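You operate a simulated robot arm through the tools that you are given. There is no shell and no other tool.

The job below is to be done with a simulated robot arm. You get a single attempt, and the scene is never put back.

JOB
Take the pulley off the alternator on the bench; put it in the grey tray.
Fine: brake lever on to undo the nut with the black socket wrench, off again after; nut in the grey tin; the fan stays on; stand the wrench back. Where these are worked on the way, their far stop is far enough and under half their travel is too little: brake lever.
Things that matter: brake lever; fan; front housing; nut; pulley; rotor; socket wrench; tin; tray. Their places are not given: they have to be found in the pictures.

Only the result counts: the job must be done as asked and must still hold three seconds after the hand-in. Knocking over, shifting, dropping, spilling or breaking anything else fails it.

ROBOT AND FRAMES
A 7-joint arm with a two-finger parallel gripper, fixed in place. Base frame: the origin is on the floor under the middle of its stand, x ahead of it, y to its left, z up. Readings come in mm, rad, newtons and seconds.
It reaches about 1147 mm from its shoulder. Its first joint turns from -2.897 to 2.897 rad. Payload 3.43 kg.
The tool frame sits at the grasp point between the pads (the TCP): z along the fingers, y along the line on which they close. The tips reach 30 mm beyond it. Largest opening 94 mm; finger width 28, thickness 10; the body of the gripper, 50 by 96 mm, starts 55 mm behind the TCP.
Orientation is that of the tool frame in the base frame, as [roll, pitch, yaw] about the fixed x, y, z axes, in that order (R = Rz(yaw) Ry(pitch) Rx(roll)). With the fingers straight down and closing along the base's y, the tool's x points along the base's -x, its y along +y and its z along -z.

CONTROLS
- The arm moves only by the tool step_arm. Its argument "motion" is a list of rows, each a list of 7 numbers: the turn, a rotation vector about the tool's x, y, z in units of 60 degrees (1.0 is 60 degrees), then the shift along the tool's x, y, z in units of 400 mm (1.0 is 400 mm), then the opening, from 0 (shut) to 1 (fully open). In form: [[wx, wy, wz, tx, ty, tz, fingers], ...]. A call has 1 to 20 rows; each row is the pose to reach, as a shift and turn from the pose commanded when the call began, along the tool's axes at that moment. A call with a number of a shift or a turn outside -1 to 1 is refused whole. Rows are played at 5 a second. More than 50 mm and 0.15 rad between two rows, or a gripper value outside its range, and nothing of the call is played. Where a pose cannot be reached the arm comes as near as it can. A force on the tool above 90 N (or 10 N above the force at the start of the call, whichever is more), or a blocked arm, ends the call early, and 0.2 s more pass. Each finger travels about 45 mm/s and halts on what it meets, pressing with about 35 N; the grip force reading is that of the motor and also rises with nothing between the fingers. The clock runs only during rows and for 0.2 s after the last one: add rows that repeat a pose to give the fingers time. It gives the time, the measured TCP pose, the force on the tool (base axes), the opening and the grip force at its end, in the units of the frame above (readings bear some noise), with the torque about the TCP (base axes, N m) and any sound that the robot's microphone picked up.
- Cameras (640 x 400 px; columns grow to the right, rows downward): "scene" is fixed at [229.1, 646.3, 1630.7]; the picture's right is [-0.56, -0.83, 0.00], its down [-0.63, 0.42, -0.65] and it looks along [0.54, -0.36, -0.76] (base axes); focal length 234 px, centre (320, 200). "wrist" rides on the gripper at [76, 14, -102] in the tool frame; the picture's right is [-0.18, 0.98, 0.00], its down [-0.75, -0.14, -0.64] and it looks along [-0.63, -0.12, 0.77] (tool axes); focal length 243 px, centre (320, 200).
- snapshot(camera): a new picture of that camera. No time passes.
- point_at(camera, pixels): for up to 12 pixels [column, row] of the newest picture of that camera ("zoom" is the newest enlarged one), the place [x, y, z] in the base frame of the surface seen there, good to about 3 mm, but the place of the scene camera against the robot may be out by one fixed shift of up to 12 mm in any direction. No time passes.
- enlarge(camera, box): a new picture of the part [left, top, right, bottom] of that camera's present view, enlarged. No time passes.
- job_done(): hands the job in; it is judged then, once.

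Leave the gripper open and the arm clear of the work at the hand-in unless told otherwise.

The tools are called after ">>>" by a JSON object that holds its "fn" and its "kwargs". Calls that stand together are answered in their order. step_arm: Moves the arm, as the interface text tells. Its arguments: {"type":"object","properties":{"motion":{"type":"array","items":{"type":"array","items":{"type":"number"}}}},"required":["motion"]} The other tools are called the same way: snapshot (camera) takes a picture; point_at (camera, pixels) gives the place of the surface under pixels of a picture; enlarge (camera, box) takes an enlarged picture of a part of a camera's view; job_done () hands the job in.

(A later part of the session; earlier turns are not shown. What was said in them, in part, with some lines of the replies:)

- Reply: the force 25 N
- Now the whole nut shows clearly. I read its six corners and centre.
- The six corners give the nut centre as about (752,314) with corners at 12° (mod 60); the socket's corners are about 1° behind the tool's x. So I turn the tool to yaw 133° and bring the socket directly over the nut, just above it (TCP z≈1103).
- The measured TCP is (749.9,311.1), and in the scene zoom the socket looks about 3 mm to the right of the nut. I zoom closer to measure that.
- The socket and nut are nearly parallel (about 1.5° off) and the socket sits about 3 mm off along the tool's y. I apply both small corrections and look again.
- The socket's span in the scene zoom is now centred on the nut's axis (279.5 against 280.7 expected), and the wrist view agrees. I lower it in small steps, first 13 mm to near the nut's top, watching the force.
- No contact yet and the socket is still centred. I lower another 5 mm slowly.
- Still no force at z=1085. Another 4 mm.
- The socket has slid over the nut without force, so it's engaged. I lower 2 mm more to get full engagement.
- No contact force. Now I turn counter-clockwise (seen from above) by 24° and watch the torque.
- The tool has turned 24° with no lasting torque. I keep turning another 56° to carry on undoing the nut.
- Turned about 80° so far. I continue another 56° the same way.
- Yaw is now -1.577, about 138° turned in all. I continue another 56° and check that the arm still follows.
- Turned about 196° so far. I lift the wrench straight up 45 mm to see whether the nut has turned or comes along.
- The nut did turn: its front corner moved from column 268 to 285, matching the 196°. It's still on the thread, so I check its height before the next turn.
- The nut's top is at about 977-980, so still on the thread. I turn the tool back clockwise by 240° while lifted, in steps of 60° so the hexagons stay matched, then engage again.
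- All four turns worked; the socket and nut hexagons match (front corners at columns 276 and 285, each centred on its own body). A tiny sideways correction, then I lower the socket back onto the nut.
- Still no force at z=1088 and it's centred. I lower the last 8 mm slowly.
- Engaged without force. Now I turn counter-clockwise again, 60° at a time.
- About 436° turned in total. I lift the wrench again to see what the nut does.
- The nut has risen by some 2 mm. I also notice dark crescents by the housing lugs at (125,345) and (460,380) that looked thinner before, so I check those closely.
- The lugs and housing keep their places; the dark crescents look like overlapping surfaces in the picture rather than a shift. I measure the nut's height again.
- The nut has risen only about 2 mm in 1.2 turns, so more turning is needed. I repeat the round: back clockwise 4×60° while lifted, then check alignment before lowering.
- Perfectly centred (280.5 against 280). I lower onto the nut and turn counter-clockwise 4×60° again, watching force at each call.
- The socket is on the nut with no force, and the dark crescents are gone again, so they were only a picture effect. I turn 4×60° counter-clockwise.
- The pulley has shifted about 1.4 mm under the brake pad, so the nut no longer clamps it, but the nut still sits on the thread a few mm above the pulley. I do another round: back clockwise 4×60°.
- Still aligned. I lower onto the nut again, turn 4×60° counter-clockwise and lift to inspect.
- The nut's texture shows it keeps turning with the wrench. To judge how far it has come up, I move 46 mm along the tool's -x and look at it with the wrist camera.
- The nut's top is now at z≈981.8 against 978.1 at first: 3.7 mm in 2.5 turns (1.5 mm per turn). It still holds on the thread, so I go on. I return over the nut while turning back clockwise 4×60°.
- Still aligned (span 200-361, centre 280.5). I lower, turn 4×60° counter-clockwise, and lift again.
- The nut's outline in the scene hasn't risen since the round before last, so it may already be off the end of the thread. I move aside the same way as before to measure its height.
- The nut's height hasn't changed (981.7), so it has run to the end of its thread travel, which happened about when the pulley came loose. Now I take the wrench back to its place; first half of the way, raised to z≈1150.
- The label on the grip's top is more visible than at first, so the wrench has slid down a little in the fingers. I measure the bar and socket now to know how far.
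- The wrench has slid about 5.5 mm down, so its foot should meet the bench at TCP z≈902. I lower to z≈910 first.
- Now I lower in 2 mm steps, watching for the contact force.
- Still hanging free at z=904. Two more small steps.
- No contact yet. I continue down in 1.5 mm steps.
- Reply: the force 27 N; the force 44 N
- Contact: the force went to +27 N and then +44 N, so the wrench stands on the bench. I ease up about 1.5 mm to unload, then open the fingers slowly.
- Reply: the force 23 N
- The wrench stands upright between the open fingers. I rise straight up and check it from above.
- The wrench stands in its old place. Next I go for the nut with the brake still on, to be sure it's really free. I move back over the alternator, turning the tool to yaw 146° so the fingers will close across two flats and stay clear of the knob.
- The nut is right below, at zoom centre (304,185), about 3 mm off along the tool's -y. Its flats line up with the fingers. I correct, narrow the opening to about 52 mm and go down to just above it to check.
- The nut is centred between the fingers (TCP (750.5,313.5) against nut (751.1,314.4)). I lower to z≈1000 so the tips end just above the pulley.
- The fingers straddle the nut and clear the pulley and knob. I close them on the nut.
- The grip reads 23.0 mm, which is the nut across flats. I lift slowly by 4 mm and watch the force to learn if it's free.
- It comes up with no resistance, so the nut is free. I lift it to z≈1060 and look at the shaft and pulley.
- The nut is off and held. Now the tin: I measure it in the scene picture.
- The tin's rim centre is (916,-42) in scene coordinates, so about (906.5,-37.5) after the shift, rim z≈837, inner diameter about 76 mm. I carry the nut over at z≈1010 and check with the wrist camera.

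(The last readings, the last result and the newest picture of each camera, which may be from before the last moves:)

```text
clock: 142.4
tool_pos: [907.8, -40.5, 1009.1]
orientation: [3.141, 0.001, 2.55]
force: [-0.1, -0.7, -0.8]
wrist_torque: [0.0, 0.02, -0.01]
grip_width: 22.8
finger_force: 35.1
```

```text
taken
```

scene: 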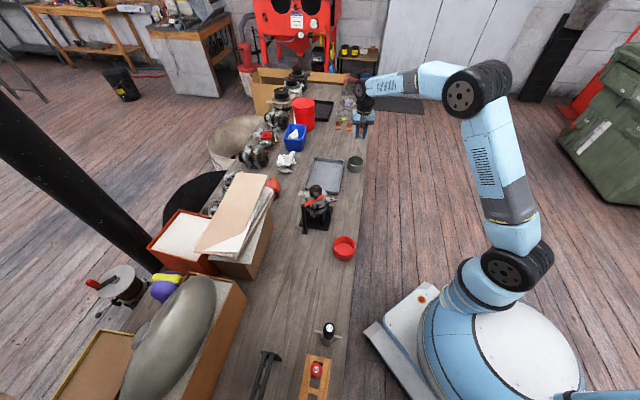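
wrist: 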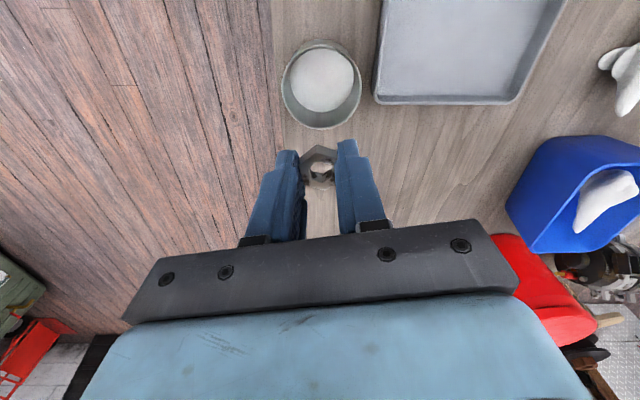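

The tin shows at about (321,84) of the wrist picture. I read its rim points here.

>>> {"fn": "point_at", "kwargs": {"camera": "wrist", "pixels": [[284, 80], [360, 80], [322, 42], [318, 127], [295, 55], [350, 112], [350, 55], [292, 112], [321, 85]]}}

>>> {"fn": "enlarge", "kwargs": {"camera": "wrist", "box": [260, 30, 380, 190]}}

```text
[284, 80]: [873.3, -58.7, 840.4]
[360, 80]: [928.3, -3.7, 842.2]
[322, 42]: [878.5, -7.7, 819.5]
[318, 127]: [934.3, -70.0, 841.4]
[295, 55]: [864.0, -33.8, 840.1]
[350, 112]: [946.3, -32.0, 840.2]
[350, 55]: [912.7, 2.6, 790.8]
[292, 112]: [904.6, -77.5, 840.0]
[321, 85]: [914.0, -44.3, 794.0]
```

```text
2.50 times, centred on (320, 110) of wrist
```

zoom: 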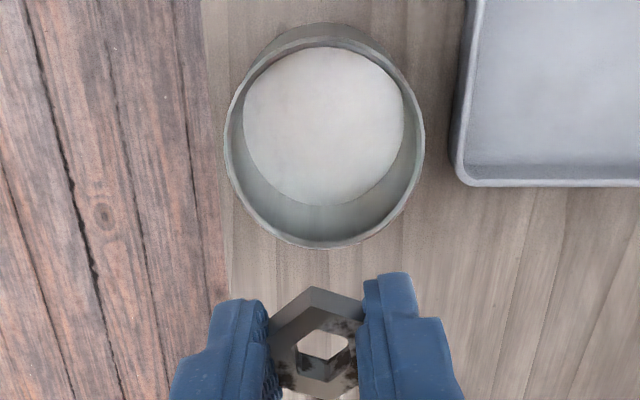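

The rim circle fits a centre of (906,-37.5) with radius 41, and I'm at (907.8,-40.5). I correct 1.7 mm and lower the nut into the tin to TCP z≈831 (tips about 8 mm above its floor).

>>> {"fn": "step_arm", "kwargs": {"motion": [[0, 0, 0, 0.004, 0.002, 0.1, 0], [0, 0, 0, 0.004, 0.002, 0.2, 0], [0, 0, 0, 0.004, 0.002, 0.3, 0], [0, 0, 0, 0.004, 0.002, 0.37, 0], [0, 0, 0, 0.004, 0.002, 0.42, 0], [0, 0, 0, 0.004, 0.002, 0.443, 0], [0, 0, 0, 0.004, 0.002, 0.443, 0]]}}

>>> {"fn": "snapshot", "kwargs": {"camera": "wrist"}}

>>> {"fn": "enlarge", "kwargs": {"camera": "scene", "box": [330, 130, 380, 180]}}

```text
clock: 144.0
tool_pos: [905.5, -39.0, 832.4]
orientation: [3.141, -0.001, 2.55]
force: [0.1, 0.1, -0.8]
wrist_torque: [0.02, 0.0, 0.02]
grip_width: 22.7
finger_force: 35.3
```

```text
taken
```

wrist: 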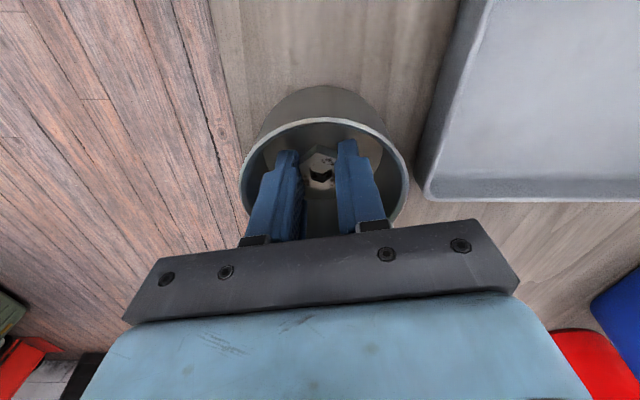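

```text
8.00 times, centred on (355, 155) of scene
```

zoom: 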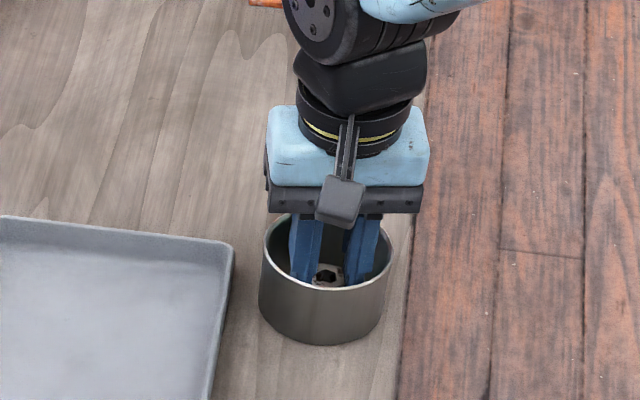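

The nut is well inside the tin. I lower 4 mm more and open just enough (to about 38 mm) to release it.

>>> {"fn": "step_arm", "kwargs": {"motion": [[0, 0, 0, 0, 0, 0.006, 0], [0, 0, 0, 0, 0, 0.01, 0], [0, 0, 0, 0, 0, 0.01, 0.3], [0, 0, 0, 0, 0, 0.01, 0.4], [0, 0, 0, 0, 0, 0.01, 0.4], [0, 0, 0, 0, 0, 0.01, 0.4]]}}

>>> {"fn": "snapshot", "kwargs": {"camera": "wrist"}}

```text
clock: 145.4
tool_pos: [905.0, -39.0, 828.3]
orientation: [-3.141, 0.0, 2.551]
force: [0.4, -0.7, -0.7]
wrist_torque: [0.02, 0.04, -0.01]
grip_width: 36.4
finger_force: 0.0
```

```text
taken
```

wrist: 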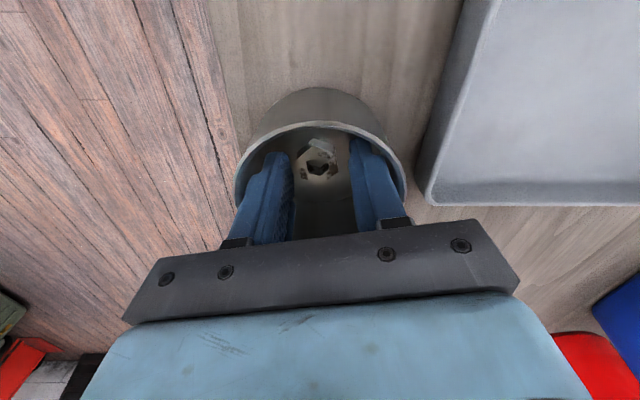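

The nut lies on the tin's floor. I lift straight out to z≈1010.

>>> {"fn": "step_arm", "kwargs": {"motion": [[0, 0, 0, 0, 0, -0.06, 0.4], [0, 0, 0, 0, 0, -0.15, 0.4], [0, 0, 0, 0, 0, -0.25, 0.4], [0, 0, 0, 0, 0, -0.35, 0.4], [0, 0, 0, 0, 0, -0.45, 0.4], [0, 0, 0, 0, 0, -0.45, 0.4]]}}

>>> {"fn": "snapshot", "kwargs": {"camera": "wrist"}}

>>> {"fn": "enlarge", "kwargs": {"camera": "scene", "box": [300, 140, 380, 230]}}

```text
clock: 146.8
tool_pos: [905.4, -33.1, 1010.2]
orientation: [3.141, 0.0, 2.55]
force: [0.3, -0.7, 0.6]
wrist_torque: [0.03, -0.02, -0.03]
grip_width: 37.4
finger_force: 0.0
```

```text
taken
```

wrist: 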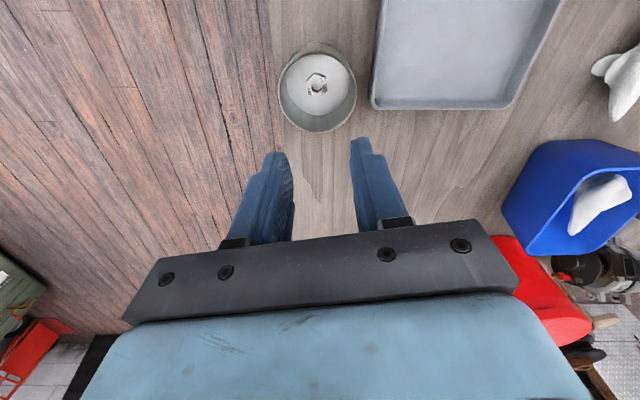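

```text
4.44 times, centred on (340, 185) of scene
```

zoom: 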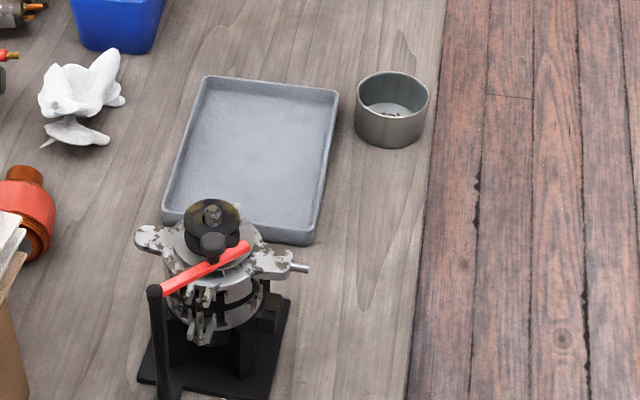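

The nut rests in the tin and the tin hasn't moved. Now the brake lever off: I fly back over the alternator, turning to yaw 180°, and shut the fingers on the way.

>>> {"fn": "step_arm", "kwargs": {"motion": [[0, 0, -0.06, 0.09, 0.055, -0.06, 0.2], [0, 0, -0.12, 0.18, 0.112, -0.125, 0], [0, 0, -0.18, 0.27, 0.168, -0.125, 0], [0, 0, -0.25, 0.36, 0.224, -0.125, 0], [0, 0, -0.32, 0.455, 0.283, -0.125, 0], [0, 0, -0.39, 0.55, 0.343, -0.125, 0], [0, 0, -0.46, 0.645, 0.402, -0.125, 0], [0, 0, -0.52, 0.74, 0.461, -0.125, 0], [0, 0, -0.565, 0.83, 0.517, -0.125, 0], [0, 0, -0.565, 0.867, 0.5405, -0.125, 0], [0, 0, -0.565, 0.867, 0.5405, -0.125, 0]]}}

>>> {"fn": "snapshot", "kwargs": {"camera": "wrist"}}

>>> {"fn": "enlarge", "kwargs": {"camera": "wrist", "box": [230, 50, 410, 190]}}

```text
clock: 149.2
tool_pos: [738.5, 335.6, 1059.5]
orientation: [-3.14, 0.0, -3.141]
force: [0.5, -0.4, -0.4]
wrist_torque: [-0.04, 0.01, 0.0]
grip_width: 0.1
finger_force: 33.3
```

```text
taken
```

wrist: 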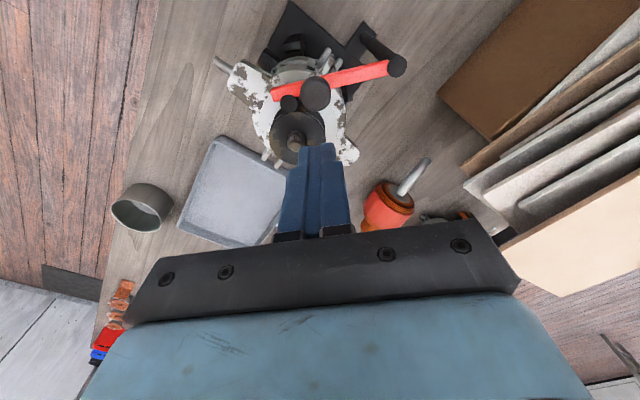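

```text
2.86 times, centred on (320, 120) of wrist
```

zoom: 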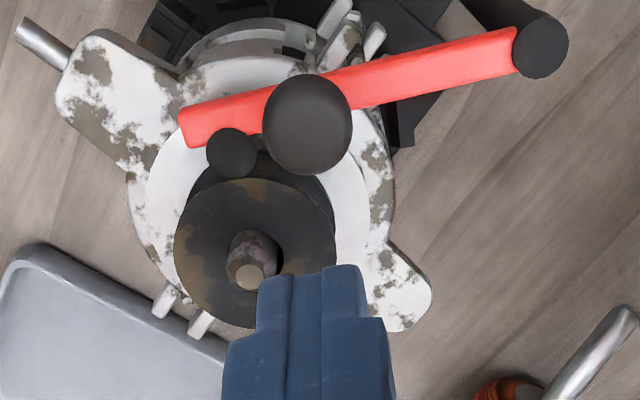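

>>> {"fn": "point_at", "kwargs": {"camera": "zoom", "pixels": [[307, 105], [307, 150], [270, 125], [350, 120], [543, 45], [230, 150], [248, 277], [250, 245], [200, 240], [320, 220], [250, 200], [190, 130]]}}

```text
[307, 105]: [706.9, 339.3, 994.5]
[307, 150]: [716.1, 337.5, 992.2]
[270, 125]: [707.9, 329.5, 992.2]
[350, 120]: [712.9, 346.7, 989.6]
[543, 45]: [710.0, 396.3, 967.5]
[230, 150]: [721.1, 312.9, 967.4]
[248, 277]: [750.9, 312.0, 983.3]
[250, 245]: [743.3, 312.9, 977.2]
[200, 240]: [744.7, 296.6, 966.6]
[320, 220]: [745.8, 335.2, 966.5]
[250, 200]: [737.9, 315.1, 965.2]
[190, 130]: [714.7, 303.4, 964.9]
```

The knob is at about (711,338), its pulley-side edge at x≈721.5; the bare shaft is at (751,312). I come down on the pulley side of the knob at TCP (740,340,1003), tips above the pulley.

>>> {"fn": "step_arm", "kwargs": {"motion": [[0, 0, 0, -0.004, 0.011, 0.03, 0], [0, 0, 0, -0.004, 0.011, 0.07, 0], [0, 0, 0, -0.004, 0.011, 0.11, 0], [0, 0, 0, -0.004, 0.011, 0.13, 0], [0, 0, 0, -0.004, 0.011, 0.141, 0], [0, 0, 0, -0.004, 0.011, 0.141, 0]]}}

>>> {"fn": "snapshot", "kwargs": {"camera": "wrist"}}

>>> {"fn": "enlarge", "kwargs": {"camera": "scene", "box": [300, 165, 340, 215]}}

```text
clock: 150.6
tool_pos: [739.7, 340.1, 1003.9]
orientation: [-3.141, -0.001, -3.141]
force: [0.2, -0.5, -0.3]
wrist_torque: [0.01, -0.02, 0.0]
grip_width: 0.1
finger_force: 33.0
```

```text
taken
```

wrist: 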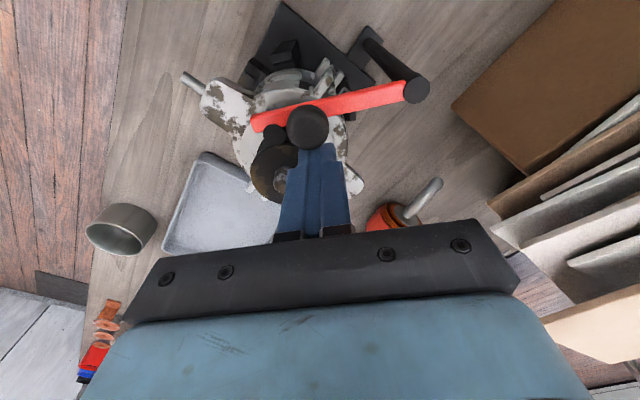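

```text
8.00 times, centred on (320, 190) of scene
```

zoom: 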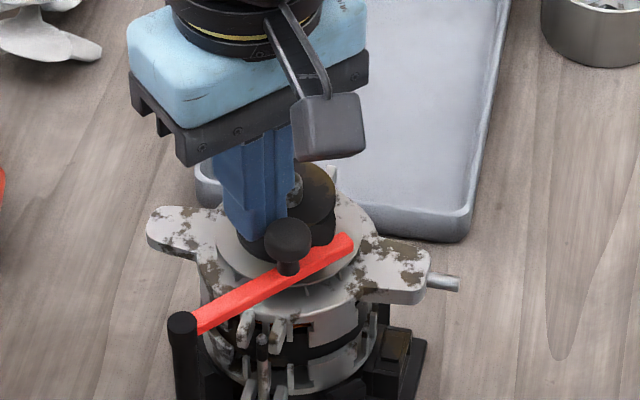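

Fingers are in place behind the knob with no contact. Now I push the knob back along its arc to the off position.

>>> {"fn": "step_arm", "kwargs": {"motion": [[0, 0, 0, 0.014, 0, 0, 0], [0, 0, 0, 0.0328, -0.0025, 0, 0], [0, 0, 0, 0.0533, 0, 0, 0], [0, 0, 0, 0.0728, 0.006, 0, 0], [0, 0, 0, 0.0915, 0.0148, 0, 0], [0, 0, 0, 0.1, 0.02, 0, 0]]}}

>>> {"fn": "snapshot", "kwargs": {"camera": "wrist"}}

>>> {"fn": "enlarge", "kwargs": {"camera": "scene", "box": [300, 165, 340, 215]}}

```text
clock: 152.0
tool_pos: [699.6, 347.8, 1003.8]
orientation: [-3.141, 0.0, 3.141]
force: [0.1, 0.0, 0.4]
wrist_torque: [-0.02, 0.03, -0.02]
grip_width: 0.0
finger_force: 32.9
```

```text
taken
```

wrist: 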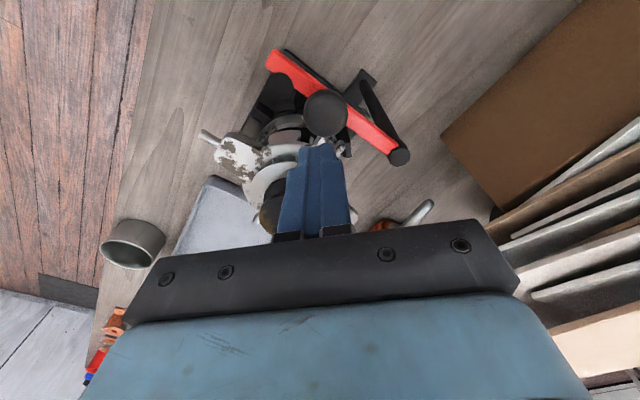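

```text
8.00 times, centred on (320, 190) of scene
```

zoom: 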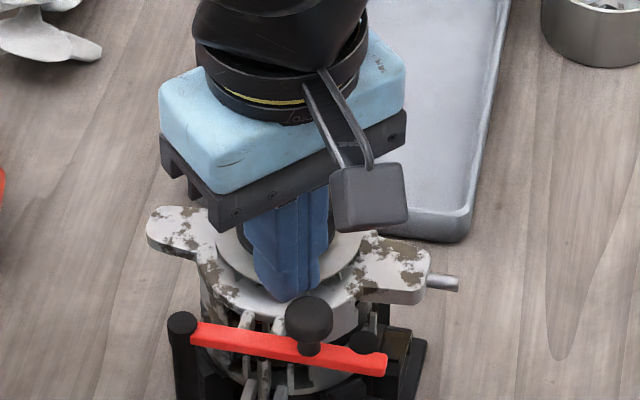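

The lever has swung away ahead of the finger, close to its starting position. I read its knob and end to compare with the start.

>>> {"fn": "point_at", "kwargs": {"camera": "wrist", "pixels": [[325, 110], [325, 118], [399, 156], [275, 60], [395, 148]]}}

>>> {"fn": "point_at", "kwargs": {"camera": "zoom", "pixels": [[308, 315], [183, 322], [380, 365], [368, 342]]}}

```text
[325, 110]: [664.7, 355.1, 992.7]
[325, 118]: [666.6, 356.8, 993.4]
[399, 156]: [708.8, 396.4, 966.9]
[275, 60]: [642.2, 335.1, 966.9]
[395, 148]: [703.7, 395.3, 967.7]
```

```text
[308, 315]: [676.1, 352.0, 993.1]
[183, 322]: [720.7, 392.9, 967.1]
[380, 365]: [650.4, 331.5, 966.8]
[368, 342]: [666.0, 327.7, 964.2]
```

The knob is back at (665,355) and the lever's angle is 224°, the same as at the start, so the brake is off. I raise up and move over the pulley, opening the fingers.

>>> {"fn": "step_arm", "kwargs": {"motion": [[0, 0, 0, 0, 0, -0.06, 0], [0, 0, 0, 0, 0, -0.14, 0], [0, 0, 0, -0.06, -0.04, -0.19, 0.4], [0, 0, 0, -0.128, -0.0875, -0.19, 0.8], [0, 0, 0, -0.128, -0.0875, -0.19, 1], [0, 0, 0, -0.128, -0.0875, -0.19, 1], [0, 0, 0, -0.128, -0.0875, -0.19, 1]]}}

>>> {"fn": "snapshot", "kwargs": {"camera": "wrist"}}

>>> {"fn": "enlarge", "kwargs": {"camera": "wrist", "box": [250, 50, 390, 160]}}

>>> {"fn": "enlarge", "kwargs": {"camera": "scene", "box": [295, 170, 345, 220]}}

```text
clock: 153.6
tool_pos: [751.7, 312.5, 1077.3]
orientation: [-3.141, -0.001, 3.141]
force: [-0.4, -0.1, 0.1]
wrist_torque: [0.03, 0.03, -0.02]
grip_width: 94.0
finger_force: 0.0
```

```text
taken
```

wrist: 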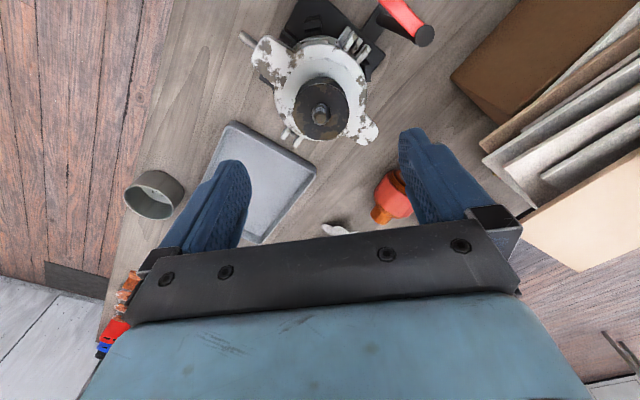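

```text
3.64 times, centred on (320, 105) of wrist
```

zoom: 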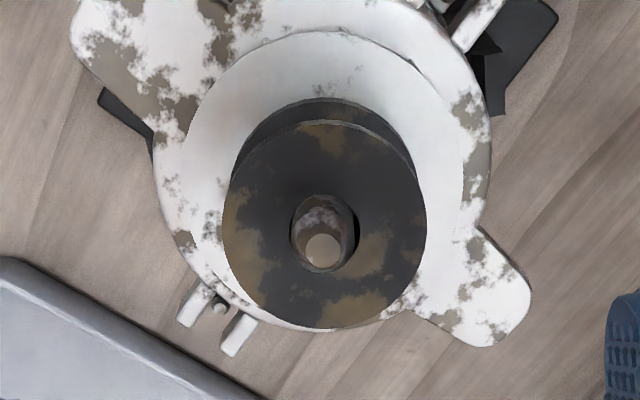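

```text
8.00 times, centred on (320, 195) of scene
```

zoom: 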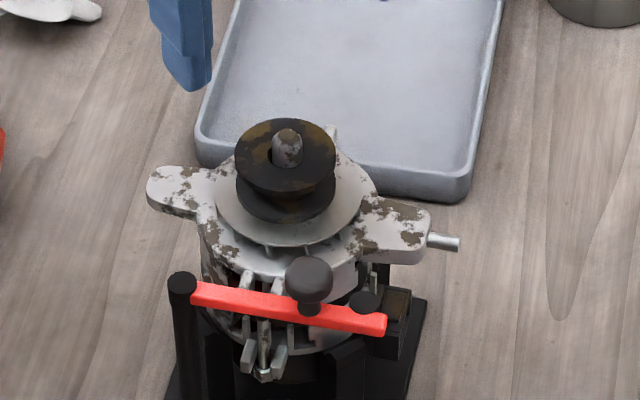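

The lever is back and the pulley sits free round the shaft: an upper flange, a V groove and a lower flange. I read its rim, lower flange and fan heights.

>>> {"fn": "point_at", "kwargs": {"camera": "zoom", "pixels": [[228, 225], [422, 225], [325, 127], [325, 322], [250, 160], [400, 290], [322, 108], [240, 150], [290, 70], [200, 120], [430, 260], [322, 250]]}}

>>> {"fn": "enlarge", "kwargs": {"camera": "scene", "box": [308, 180, 332, 205]}}

```text
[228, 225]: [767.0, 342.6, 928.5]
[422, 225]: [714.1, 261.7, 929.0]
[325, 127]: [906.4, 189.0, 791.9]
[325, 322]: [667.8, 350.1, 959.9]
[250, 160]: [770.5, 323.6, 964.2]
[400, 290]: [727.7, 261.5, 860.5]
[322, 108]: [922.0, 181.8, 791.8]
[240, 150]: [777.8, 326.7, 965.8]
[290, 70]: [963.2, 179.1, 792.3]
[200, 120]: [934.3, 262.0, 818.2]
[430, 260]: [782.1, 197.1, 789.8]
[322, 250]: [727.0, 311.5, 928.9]
```

```text
16.00 times, centred on (320, 192) of scene
```

zoom: 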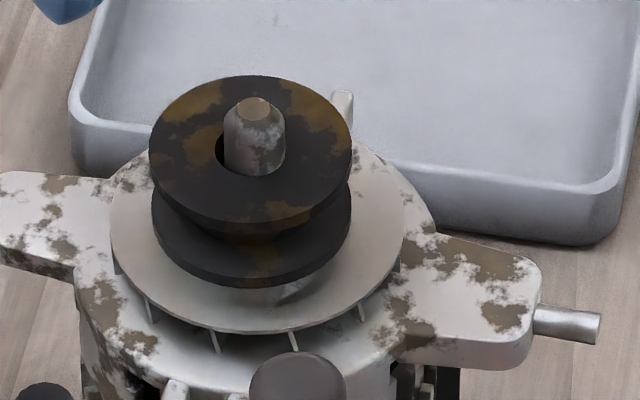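

That read the scene zoom instead of the wrist one. I read the right pixels in this newest scene zoom now.

>>> {"fn": "point_at", "kwargs": {"camera": "zoom", "pixels": [[250, 222], [250, 243], [250, 282], [250, 300], [250, 328], [155, 150], [347, 150], [250, 80], [160, 235], [345, 225], [375, 230], [255, 110]]}}

>>> {"fn": "enlarge", "kwargs": {"camera": "wrist", "box": [250, 50, 390, 160]}}

>>> {"fn": "point_at", "kwargs": {"camera": "zoom", "pixels": [[228, 225], [422, 225], [325, 127], [325, 322], [250, 160], [400, 290], [322, 108], [240, 150], [290, 70], [200, 120], [430, 260], [322, 250]]}}

```text
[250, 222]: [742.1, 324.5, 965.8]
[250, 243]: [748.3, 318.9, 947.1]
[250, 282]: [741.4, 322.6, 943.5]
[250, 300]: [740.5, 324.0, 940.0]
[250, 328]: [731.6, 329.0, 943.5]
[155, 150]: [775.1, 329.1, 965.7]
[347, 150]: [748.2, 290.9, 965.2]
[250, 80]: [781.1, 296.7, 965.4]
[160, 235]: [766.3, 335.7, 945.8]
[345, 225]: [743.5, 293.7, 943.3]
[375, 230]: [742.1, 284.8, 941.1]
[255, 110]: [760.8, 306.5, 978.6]
```

```text
3.64 times, centred on (320, 105) of wrist
```

zoom: 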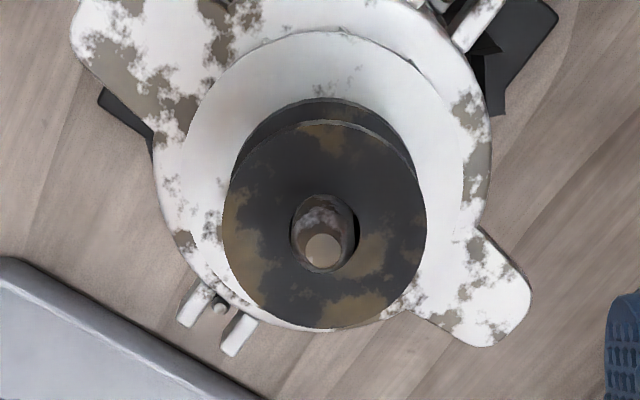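

```text
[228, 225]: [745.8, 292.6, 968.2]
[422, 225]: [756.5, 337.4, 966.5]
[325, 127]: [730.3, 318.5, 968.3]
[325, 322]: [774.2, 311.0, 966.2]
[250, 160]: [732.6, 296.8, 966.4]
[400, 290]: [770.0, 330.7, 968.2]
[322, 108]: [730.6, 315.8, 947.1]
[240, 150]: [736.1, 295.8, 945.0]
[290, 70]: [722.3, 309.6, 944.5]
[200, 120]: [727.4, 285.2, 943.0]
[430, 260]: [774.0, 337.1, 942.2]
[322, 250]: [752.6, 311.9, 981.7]
```

The pulley spans z≈943 to 966.5, centre (751.7,314.9), about 49 mm across; the fan's top is at z≈942.5. I lower the open fingers round it to TCP z≈977.5, so the tips end about 4 mm above the fan.

>>> {"fn": "step_arm", "kwargs": {"motion": [[0, 0, 0, 0, 0.003, 0.06, 0.85], [0, 0, 0, 0, 0.003, 0.12, 0.8], [0, 0, 0, 0, 0.003, 0.18, 0.8], [0, 0, 0, 0, 0.003, 0.22, 0.8], [0, 0, 0, 0, 0.003, 0.24, 0.8], [0, 0, 0, 0, 0.003, 0.2495, 0.8], [0, 0, 0, 0, 0.003, 0.2495, 0.8]]}}

>>> {"fn": "snapshot", "kwargs": {"camera": "wrist"}}

>>> {"fn": "enlarge", "kwargs": {"camera": "scene", "box": [300, 172, 340, 212]}}

```text
clock: 155.2
tool_pos: [750.0, 313.0, 978.2]
orientation: [-3.141, 0.0, 3.141]
force: [0.3, -0.2, 0.0]
wrist_torque: [0.02, 0.0, 0.03]
grip_width: 75.3
finger_force: 0.1
```

```text
taken
```

wrist: 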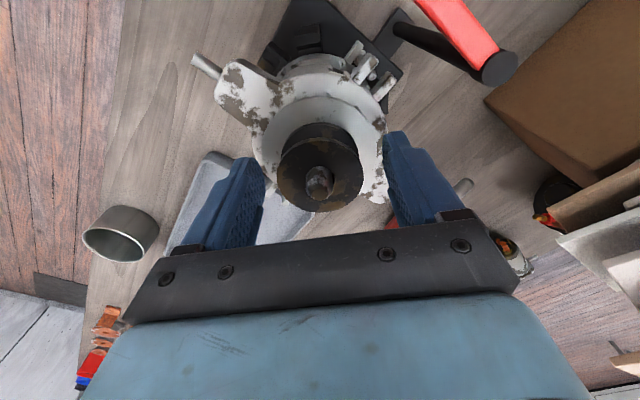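

```text
10.00 times, centred on (320, 192) of scene
```

zoom: 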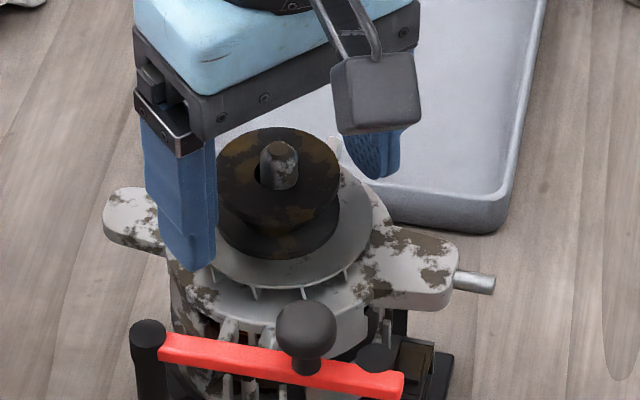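

The pulley is centred between the fingers and nothing touches. I close on it.

>>> {"fn": "step_arm", "kwargs": {"motion": [[0, 0, 0, 0, 0, 0, 0.7], [0, 0, 0, 0, 0, 0, 0.6], [0, 0, 0, 0, 0, 0, 0.5], [0, 0, 0, 0, 0, 0, 0.4], [0, 0, 0, 0, 0, 0, 0.3], [0, 0, 0, 0, 0, 0, 0.3]]}}

>>> {"fn": "snapshot", "kwargs": {"camera": "wrist"}}

>>> {"fn": "enlarge", "kwargs": {"camera": "scene", "box": [300, 172, 340, 212]}}

```text
clock: 156.6
tool_pos: [749.9, 313.7, 977.6]
orientation: [3.14, 0.0, -3.14]
force: [0.0, -0.3, 0.5]
wrist_torque: [0.0, 0.02, 0.03]
grip_width: 49.4
finger_force: 35.4
```

```text
taken
```

wrist: 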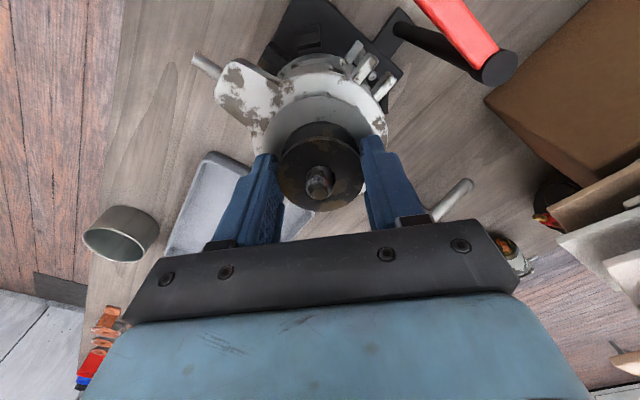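

```text
10.00 times, centred on (320, 192) of scene
```

zoom: 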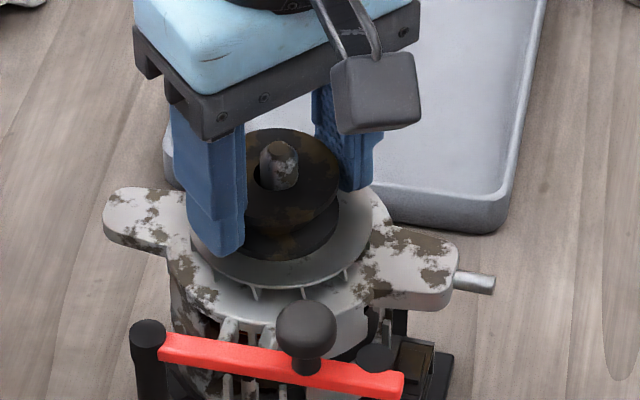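

The grip reads 49.4 mm, so the pulley is held. I lift slowly by 6 mm first and watch the force.

>>> {"fn": "step_arm", "kwargs": {"motion": [[0, 0, 0, 0, 0, -0.005, 0.3], [0, 0, 0, 0, 0, -0.01, 0.3], [0, 0, 0, 0, 0, -0.015, 0.3], [0, 0, 0, 0, 0, -0.015, 0.3]]}}

>>> {"fn": "enlarge", "kwargs": {"camera": "scene", "box": [300, 172, 340, 212]}}

```text
clock: 157.6
tool_pos: [751.1, 313.8, 984.8]
orientation: [3.141, -0.002, -3.141]
force: [-4.5, -3.3, -4.0]
wrist_torque: [-0.04, 0.07, -0.05]
grip_width: 49.4
finger_force: 35.2
```

```text
10.00 times, centred on (320, 192) of scene
```

zoom: 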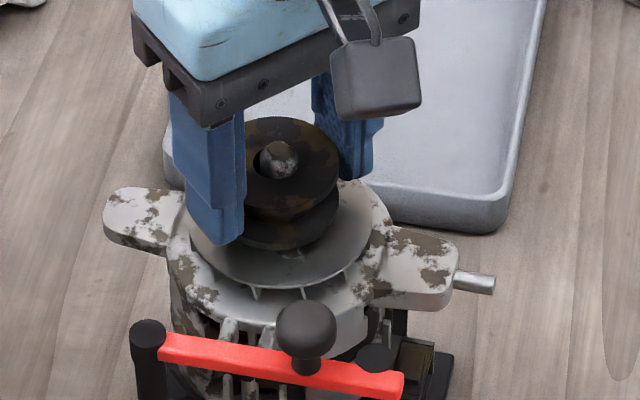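

The pulley rises and the fan stays. There's a slight side force of (-4.5,-3.3) N from the shaft, so I shift 1 mm that way to ease it and lift on slowly.

>>> {"fn": "step_arm", "kwargs": {"motion": [[0, 0, 0, 0.002, -0.0015, -0.005, 0.3], [0, 0, 0, 0.002, -0.0015, -0.015, 0.3], [0, 0, 0, 0.002, -0.0015, -0.025, 0.3], [0, 0, 0, 0.002, -0.0015, -0.035, 0.3], [0, 0, 0, 0.002, -0.0015, -0.035, 0.3]]}}

>>> {"fn": "enlarge", "kwargs": {"camera": "scene", "box": [300, 172, 340, 212]}}

```text
clock: 158.8
tool_pos: [749.3, 313.4, 1000.6]
orientation: [3.141, -0.001, 3.141]
force: [-2.6, -1.7, -0.1]
wrist_torque: [-0.06, 0.1, -0.01]
grip_width: 49.0
finger_force: 34.9
```

```text
10.00 times, centred on (320, 192) of scene
```

zoom: 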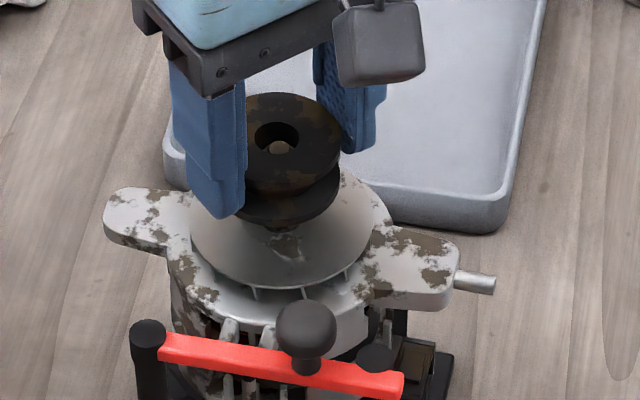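

The pulley is coming up cleanly with little force. I lift another 50 mm, clear of the shaft.

>>> {"fn": "step_arm", "kwargs": {"motion": [[0, 0, 0, 0.001, -0.001, -0.015, 0.3], [0, 0, 0, 0.001, -0.001, -0.03, 0.3], [0, 0, 0, 0.001, -0.001, -0.05, 0.3], [0, 0, 0, 0.001, -0.001, -0.08, 0.3], [0, 0, 0, 0.001, -0.001, -0.11, 0.3], [0, 0, 0, 0.001, -0.001, -0.15, 0.3], [0, 0, 0, 0.001, -0.001, -0.15, 0.3]]}}

>>> {"fn": "snapshot", "kwargs": {"camera": "wrist"}}

>>> {"fn": "enlarge", "kwargs": {"camera": "scene", "box": [290, 150, 350, 220]}}

```text
clock: 160.4
tool_pos: [749.1, 312.9, 1061.1]
orientation: [3.141, -0.001, 3.141]
force: [0.5, 0.5, -2.1]
wrist_torque: [-0.01, -0.03, -0.02]
grip_width: 49.1
finger_force: 35.3
```

```text
taken
```

wrist: 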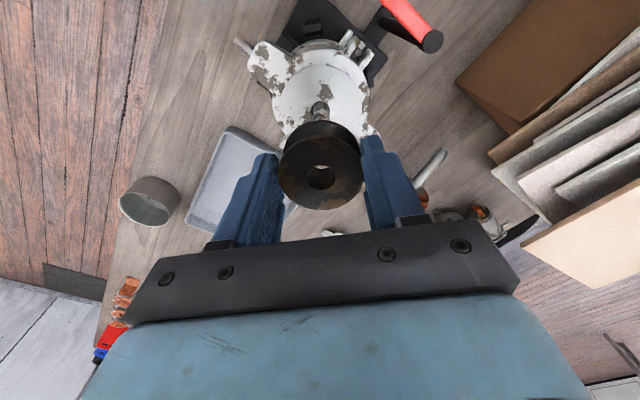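

```text
5.71 times, centred on (320, 185) of scene
```

zoom: 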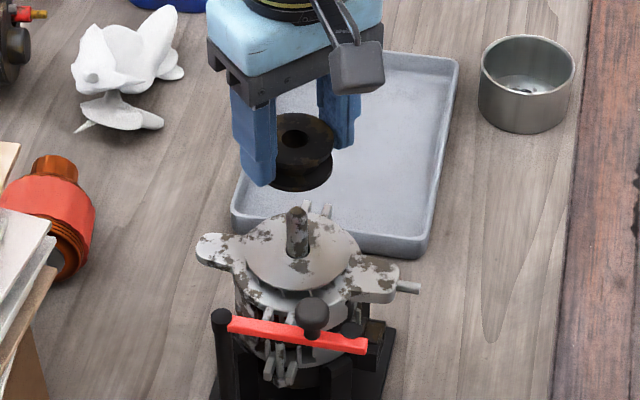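

The pulley is off and the fan stayed on the shaft. I carry it over the tray centre, about (936,135), at the same height.

>>> {"fn": "step_arm", "kwargs": {"motion": [[0, 0, 0, -0.075, -0.072, 0, 0.3], [0, 0, 0, -0.155, -0.148, 0, 0.3], [0, 0, 0, -0.235, -0.224, 0, 0.3], [0, 0, 0, -0.315, -0.3, 0, 0.3], [0, 0, 0, -0.395, -0.376, 0, 0.3], [0, 0, 0, -0.467, -0.444, 0, 0.3], [0, 0, 0, -0.467, -0.444, 0, 0.3], [0, 0, 0, -0.467, -0.444, 0, 0.3]]}}

>>> {"fn": "snapshot", "kwargs": {"camera": "wrist"}}

>>> {"fn": "snapshot", "kwargs": {"camera": "scene"}}

```text
clock: 162.2
tool_pos: [938.3, 134.8, 1057.0]
orientation: [-3.141, -0.001, -3.141]
force: [0.5, 0.4, -2.6]
wrist_torque: [-0.01, 0.01, 0.0]
grip_width: 49.0
finger_force: 34.9
```

```text
taken
```

wrist: 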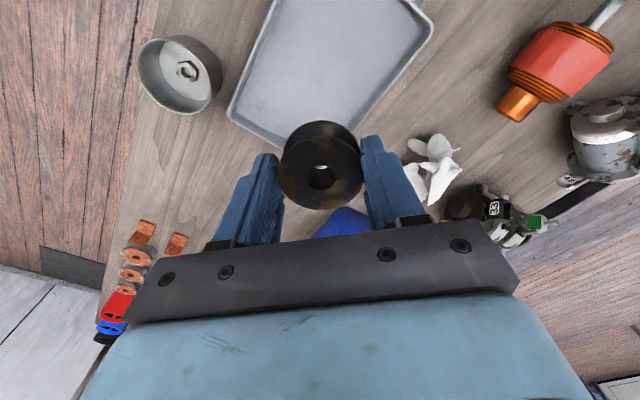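

```text
taken
```

scene: 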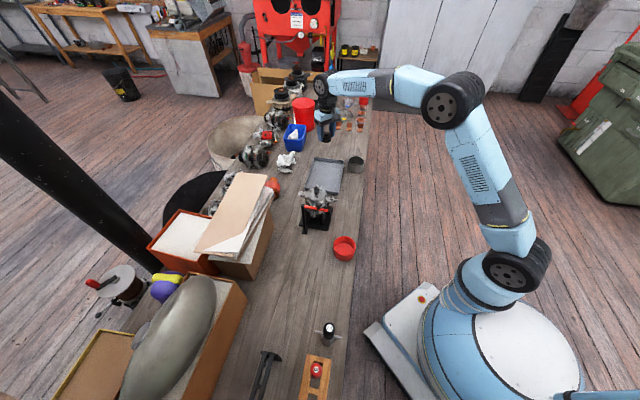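

I read the tray's corners and floor here in the wrist picture to confirm the centre.

>>> {"fn": "point_at", "kwargs": {"camera": "wrist", "pixels": [[229, 112], [431, 30], [275, 0], [280, 146], [330, 50], [300, 100], [390, 50], [360, 125], [190, 70]]}}

```text
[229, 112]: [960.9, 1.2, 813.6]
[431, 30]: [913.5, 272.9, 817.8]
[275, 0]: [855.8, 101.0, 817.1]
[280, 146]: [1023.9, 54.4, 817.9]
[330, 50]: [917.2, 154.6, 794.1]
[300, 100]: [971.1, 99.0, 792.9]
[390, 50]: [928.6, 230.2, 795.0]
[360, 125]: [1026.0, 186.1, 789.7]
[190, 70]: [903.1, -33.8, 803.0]
```

The tray's centre checks out near (937,136), and I'm at (938,135). I lower to TCP z≈838, just above the floor (z≈793).

>>> {"fn": "step_arm", "kwargs": {"motion": [[0, 0, 0, 0, 0, 0.1, 0.3], [0, 0, 0, 0, 0, 0.2, 0.3], [0, 0, 0, 0, 0, 0.3, 0.3], [0, 0, 0, 0, 0, 0.4, 0.3], [0, 0, 0, 0, 0, 0.48, 0.3], [0, 0, 0, 0, 0, 0.53, 0.3], [0, 0, 0, 0, 0, 0.553, 0.3], [0, 0, 0, 0, 0, 0.553, 0.3]]}}

>>> {"fn": "snapshot", "kwargs": {"camera": "wrist"}}

>>> {"fn": "enlarge", "kwargs": {"camera": "scene", "box": [290, 130, 370, 210]}}

```text
clock: 164.0
tool_pos: [936.4, 135.5, 835.7]
orientation: [3.142, 0.001, -3.141]
force: [-0.1, 0.8, -2.2]
wrist_torque: [-0.02, 0.0, -0.01]
grip_width: 49.6
finger_force: 34.3
```

```text
taken
```

wrist: 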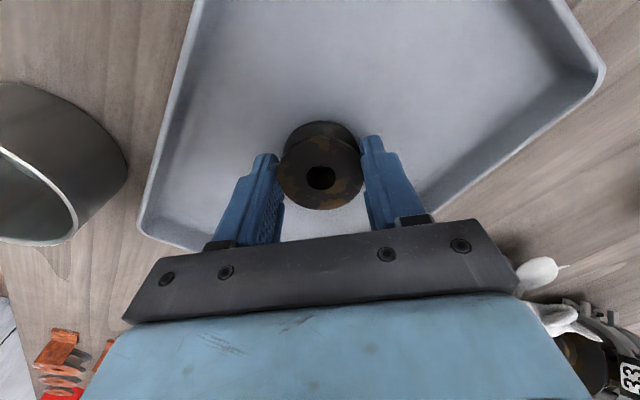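

```text
5.00 times, centred on (330, 170) of scene
```

zoom: 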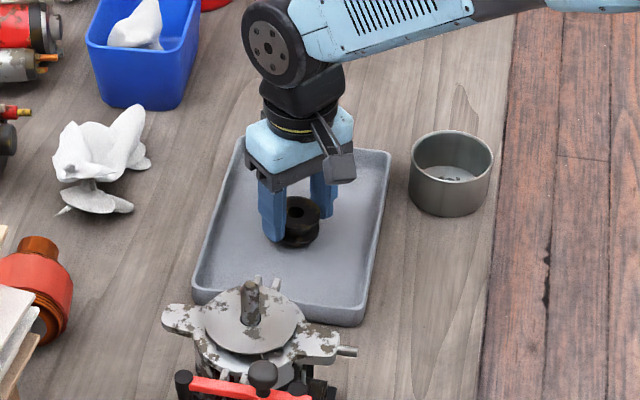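

The pulley is well inside the tray, just above its floor. I lower in small steps until it touches.

>>> {"fn": "step_arm", "kwargs": {"motion": [[0, 0, 0, 0, 0, 0.004, 0.3], [0, 0, 0, 0, 0, 0.008, 0.3], [0, 0, 0, 0, 0, 0.008, 0.3]]}}

>>> {"fn": "step_arm", "kwargs": {"motion": [[0, 0, 0, 0, 0, 0.003, 0.3], [0, 0, 0, 0, 0, 0.006, 0.3], [0, 0, 0, 0, 0, 0.006, 0.3]]}}

```text
clock: 164.8
tool_pos: [936.7, 134.8, 836.5]
orientation: [-3.14, -0.002, 3.141]
force: [-0.3, -1.3, -1.9]
wrist_torque: [-0.02, 0.0, -0.01]
grip_width: 49.0
finger_force: 35.4
```

```text
clock: 165.6
tool_pos: [937.1, 135.0, 833.6]
orientation: [3.142, 0.0, -3.141]
force: [0.2, 0.0, -1.1]
wrist_torque: [0.03, 0.0, 0.0]
grip_width: 49.1
finger_force: 35.2
```

No contact yet at z≈833. Two more small steps.

>>> {"fn": "step_arm", "kwargs": {"motion": [[0, 0, 0, 0, 0, 0.0025, 0.3], [0, 0, 0, 0, 0, 0.005, 0.3], [0, 0, 0, 0, 0, 0.005, 0.3]]}}

>>> {"fn": "step_arm", "kwargs": {"motion": [[0, 0, 0, 0, 0, 0.002, 0.3], [0, 0, 0, 0, 0, 0.004, 0.3], [0, 0, 0, 0, 0, 0.004, 0.3]]}}

```text
clock: 166.4
tool_pos: [938.2, 135.5, 831.5]
orientation: [-3.141, 0.003, 3.141]
force: [0.8, -0.1, 11.1]
wrist_torque: [-0.31, 0.04, 0.04]
grip_width: 49.1
finger_force: 34.8
```

```text
clock: 167.2
tool_pos: [937.0, 136.1, 829.9]
orientation: [3.141, 0.003, -3.141]
force: [4.6, 4.1, 21.1]
wrist_torque: [0.07, 0.1, 0.07]
grip_width: 49.3
finger_force: 34.8
```

The pulley rests on the tray floor (+21 N). I ease up 1 mm and open the fingers.

>>> {"fn": "step_arm", "kwargs": {"motion": [[0, 0, 0, 0, 0, -0.0025, 0.3], [0, 0, 0, 0, 0, -0.0025, 0.55], [0, 0, 0, 0, 0, -0.0025, 0.65], [0, 0, 0, 0, 0, -0.0025, 0.75], [0, 0, 0, 0, 0, -0.0025, 0.75], [0, 0, 0, 0, 0, -0.0025, 0.75]]}}

>>> {"fn": "snapshot", "kwargs": {"camera": "wrist"}}

```text
clock: 168.6
tool_pos: [936.7, 135.0, 829.0]
orientation: [3.142, 0.0, -3.14]
force: [0.1, 0.2, 0.1]
wrist_torque: [0.01, 0.02, 0.03]
grip_width: 70.4
finger_force: 0.1
```

```text
taken
```

wrist: 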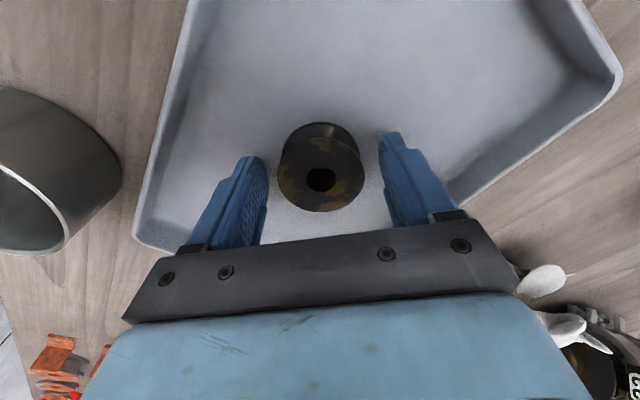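

The pulley stands free on the tray floor. I rise straight up to z≈1050 and then back off, opening fully.

>>> {"fn": "step_arm", "kwargs": {"motion": [[0, 0, 0, 0, 0, -0.06, 0.75], [0, 0, 0, 0, 0, -0.16, 0.75], [0, 0, 0, 0, 0, -0.27, 0.75], [0, 0, 0, 0, 0, -0.38, 0.8], [0, 0, 0, 0, 0, -0.49, 1], [0, 0, 0, 0, 0, -0.6, 1], [0, 0, 0, 0, 0, -0.7, 1], [0, 0, 0, 0, 0, -0.7, 1]]}}

>>> {"fn": "snapshot", "kwargs": {"camera": "wrist"}}

>>> {"fn": "snapshot", "kwargs": {"camera": "scene"}}

>>> {"fn": "enlarge", "kwargs": {"camera": "scene", "box": [285, 140, 375, 240]}}

```text
clock: 170.4
tool_pos: [936.3, 135.7, 1110.3]
orientation: [3.141, -0.001, 3.141]
force: [0.0, 0.4, -0.7]
wrist_torque: [-0.01, 0.03, 0.0]
grip_width: 93.6
finger_force: 0.1
```

```text
taken
```

wrist: 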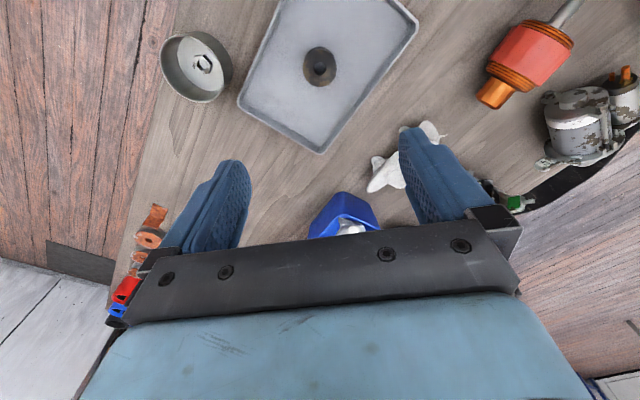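

```text
taken
```

scene: 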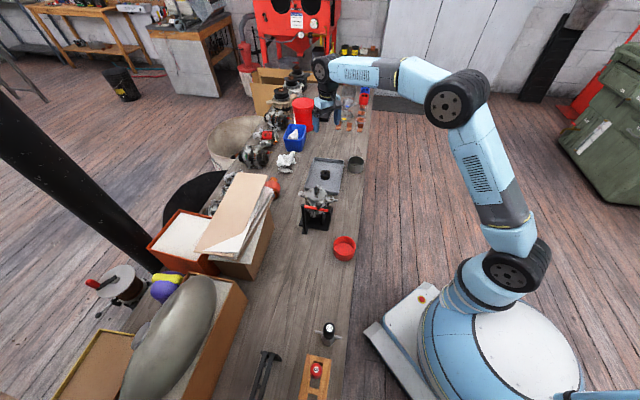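

```text
4.00 times, centred on (330, 190) of scene
```

zoom: 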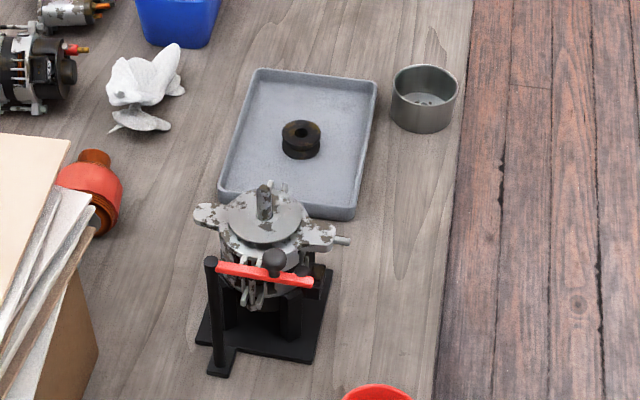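

Pulley in the tray, nut in the tin. I compare the lever, fan and wrench with the first pictures using the same zoom boxes.

>>> {"fn": "enlarge", "kwargs": {"camera": "scene", "box": [295, 175, 345, 240]}}

>>> {"fn": "enlarge", "kwargs": {"camera": "scene", "box": [300, 305, 360, 360]}}

>>> {"fn": "enlarge", "kwargs": {"camera": "scene", "box": [335, 145, 375, 180]}}

```text
6.15 times, centred on (320, 208) of scene
```

zoom: 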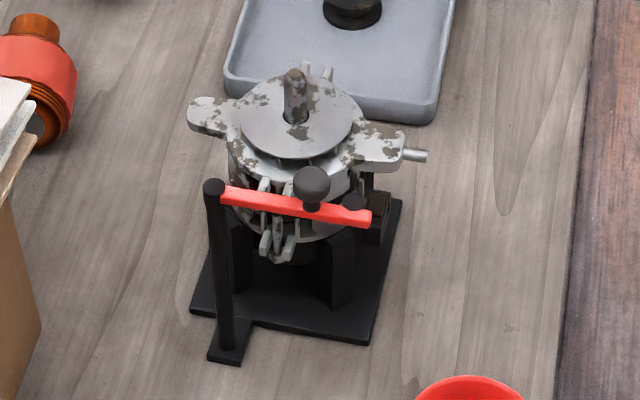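

```text
7.27 times, centred on (330, 332) of scene
```

zoom: 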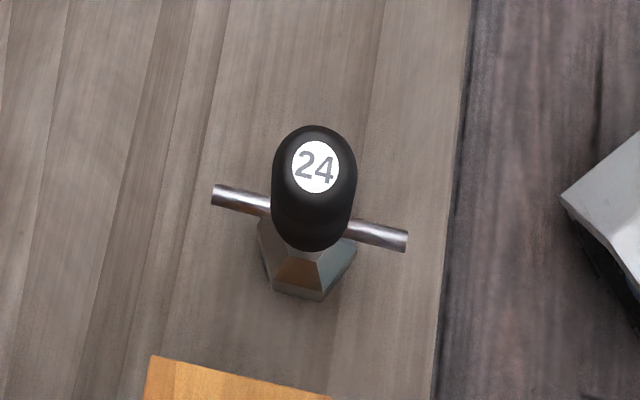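

```text
11.43 times, centred on (355, 162) of scene
```

zoom: 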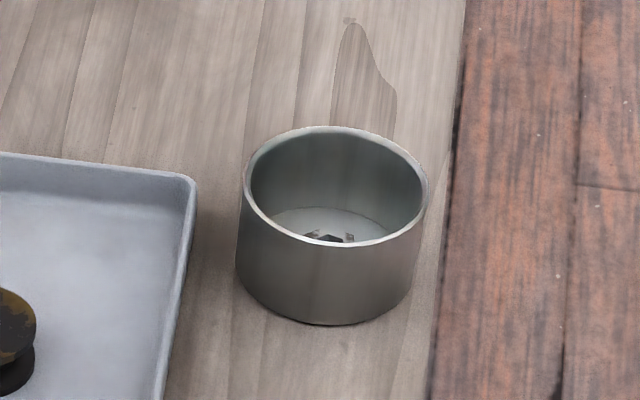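

Everything looks right. The alternator's stand seems to have slid a few mm when the lever met its stop earlier, so I measure how much by reading the same features as at the start (post top, foot, pin).

>>> {"fn": "enlarge", "kwargs": {"camera": "scene", "box": [295, 175, 345, 240]}}

>>> {"fn": "point_at", "kwargs": {"camera": "zoom", "pixels": [[214, 187], [227, 346], [404, 153], [200, 117], [422, 156], [311, 180], [366, 217], [354, 202], [297, 78], [280, 140], [194, 312], [371, 341]]}}

```text
6.15 times, centred on (320, 208) of scene
```

zoom: 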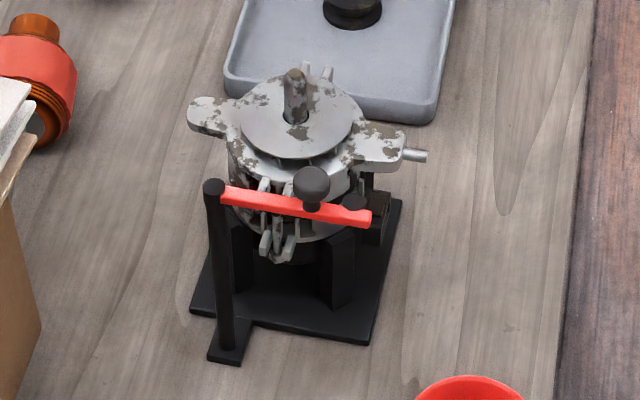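

```text
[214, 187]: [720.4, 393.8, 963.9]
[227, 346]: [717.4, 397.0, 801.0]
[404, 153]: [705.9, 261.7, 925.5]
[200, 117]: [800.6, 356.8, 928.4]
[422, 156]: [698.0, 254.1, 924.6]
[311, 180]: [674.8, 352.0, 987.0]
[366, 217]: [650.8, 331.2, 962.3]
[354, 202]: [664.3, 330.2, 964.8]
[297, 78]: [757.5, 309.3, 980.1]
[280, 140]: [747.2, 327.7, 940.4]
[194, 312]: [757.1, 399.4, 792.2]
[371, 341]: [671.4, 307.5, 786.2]
```

The stand moved only about 3.7 mm, well within handling, and the lever's angle (about 222°) equals the starting one. I retreat to the starting region, high and clear, with the gripper open.

>>> {"fn": "step_arm", "kwargs": {"motion": [[0, 0, 0, 0.04, 0, -0.1, 1], [0, 0, 0, 0.13, -0.02, -0.17, 1], [0, 0, 0, 0.22, -0.04, -0.24, 1], [0, 0, 0, 0.31, -0.06, -0.31, 1], [0, 0, 0, 0.4, -0.08, -0.37, 1], [0, 0, 0, 0.49, -0.11, -0.43, 1], [0, 0, 0, 0.58, -0.14, -0.49, 1], [0, 0, 0, 0.67, -0.17, -0.54, 1], [0, 0, 0, 0.75, -0.19, -0.55, 1], [0, 0, 0, 0.75, -0.19, -0.55, 1]]}}

>>> {"fn": "snapshot", "kwargs": {"camera": "scene"}}

>>> {"fn": "snapshot", "kwargs": {"camera": "wrist"}}

```text
clock: 172.6
tool_pos: [636.2, 60.6, 1331.6]
orientation: [-3.14, 0.001, -3.141]
force: [0.1, -0.4, -0.3]
wrist_torque: [-0.01, -0.01, 0.02]
grip_width: 94.0
finger_force: 0.0
```

```text
taken
```

scene: 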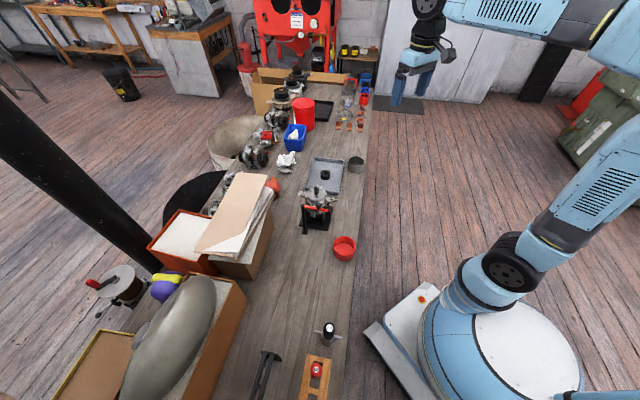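

```text
taken
```

wrist: 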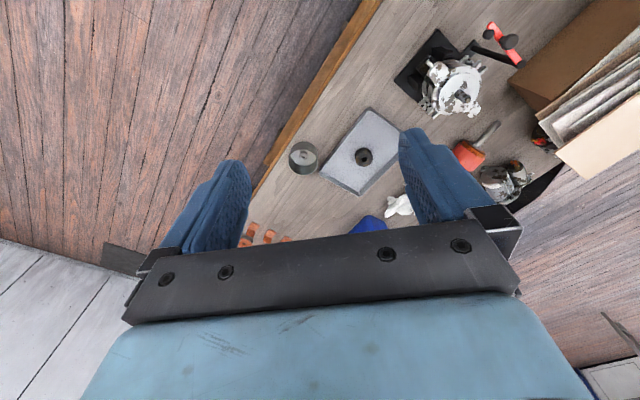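

The arm is back near its starting pose with the gripper open. The wrist picture shows the pulley in the grey tray at (363,156), the nut in the grey tin, the lever off and the fan still on the shaft. The scene picture shows the wrench standing in its place. I hand the job in.

>>> {"fn": "job_done", "kwargs": {}}

```text
The job is handed in.
```

The pulley is off the alternator and standing in the grey tray, and I've handed the job in.

- **Nut:** undone with the black socket wrench while the brake lever was on. It now lies in the grey tin.
- **Brake lever:** pushed off again after the nut came free. It reads about the same angle as at the start.
- **Fan:** still on the shaft.
- **Wrench:** standing upright about 3 mm from where it was.
- **Arm:** back near its starting pose, with the gripper open.

The alternator's stand slid about 4 mm on the bench when I pushed the brake lever against its stop. The tin may also have moved by 1 to 2 mm. I left both as they were rather than risk disturbing anything by pushing them back. No other shifts showed in the final pictures.
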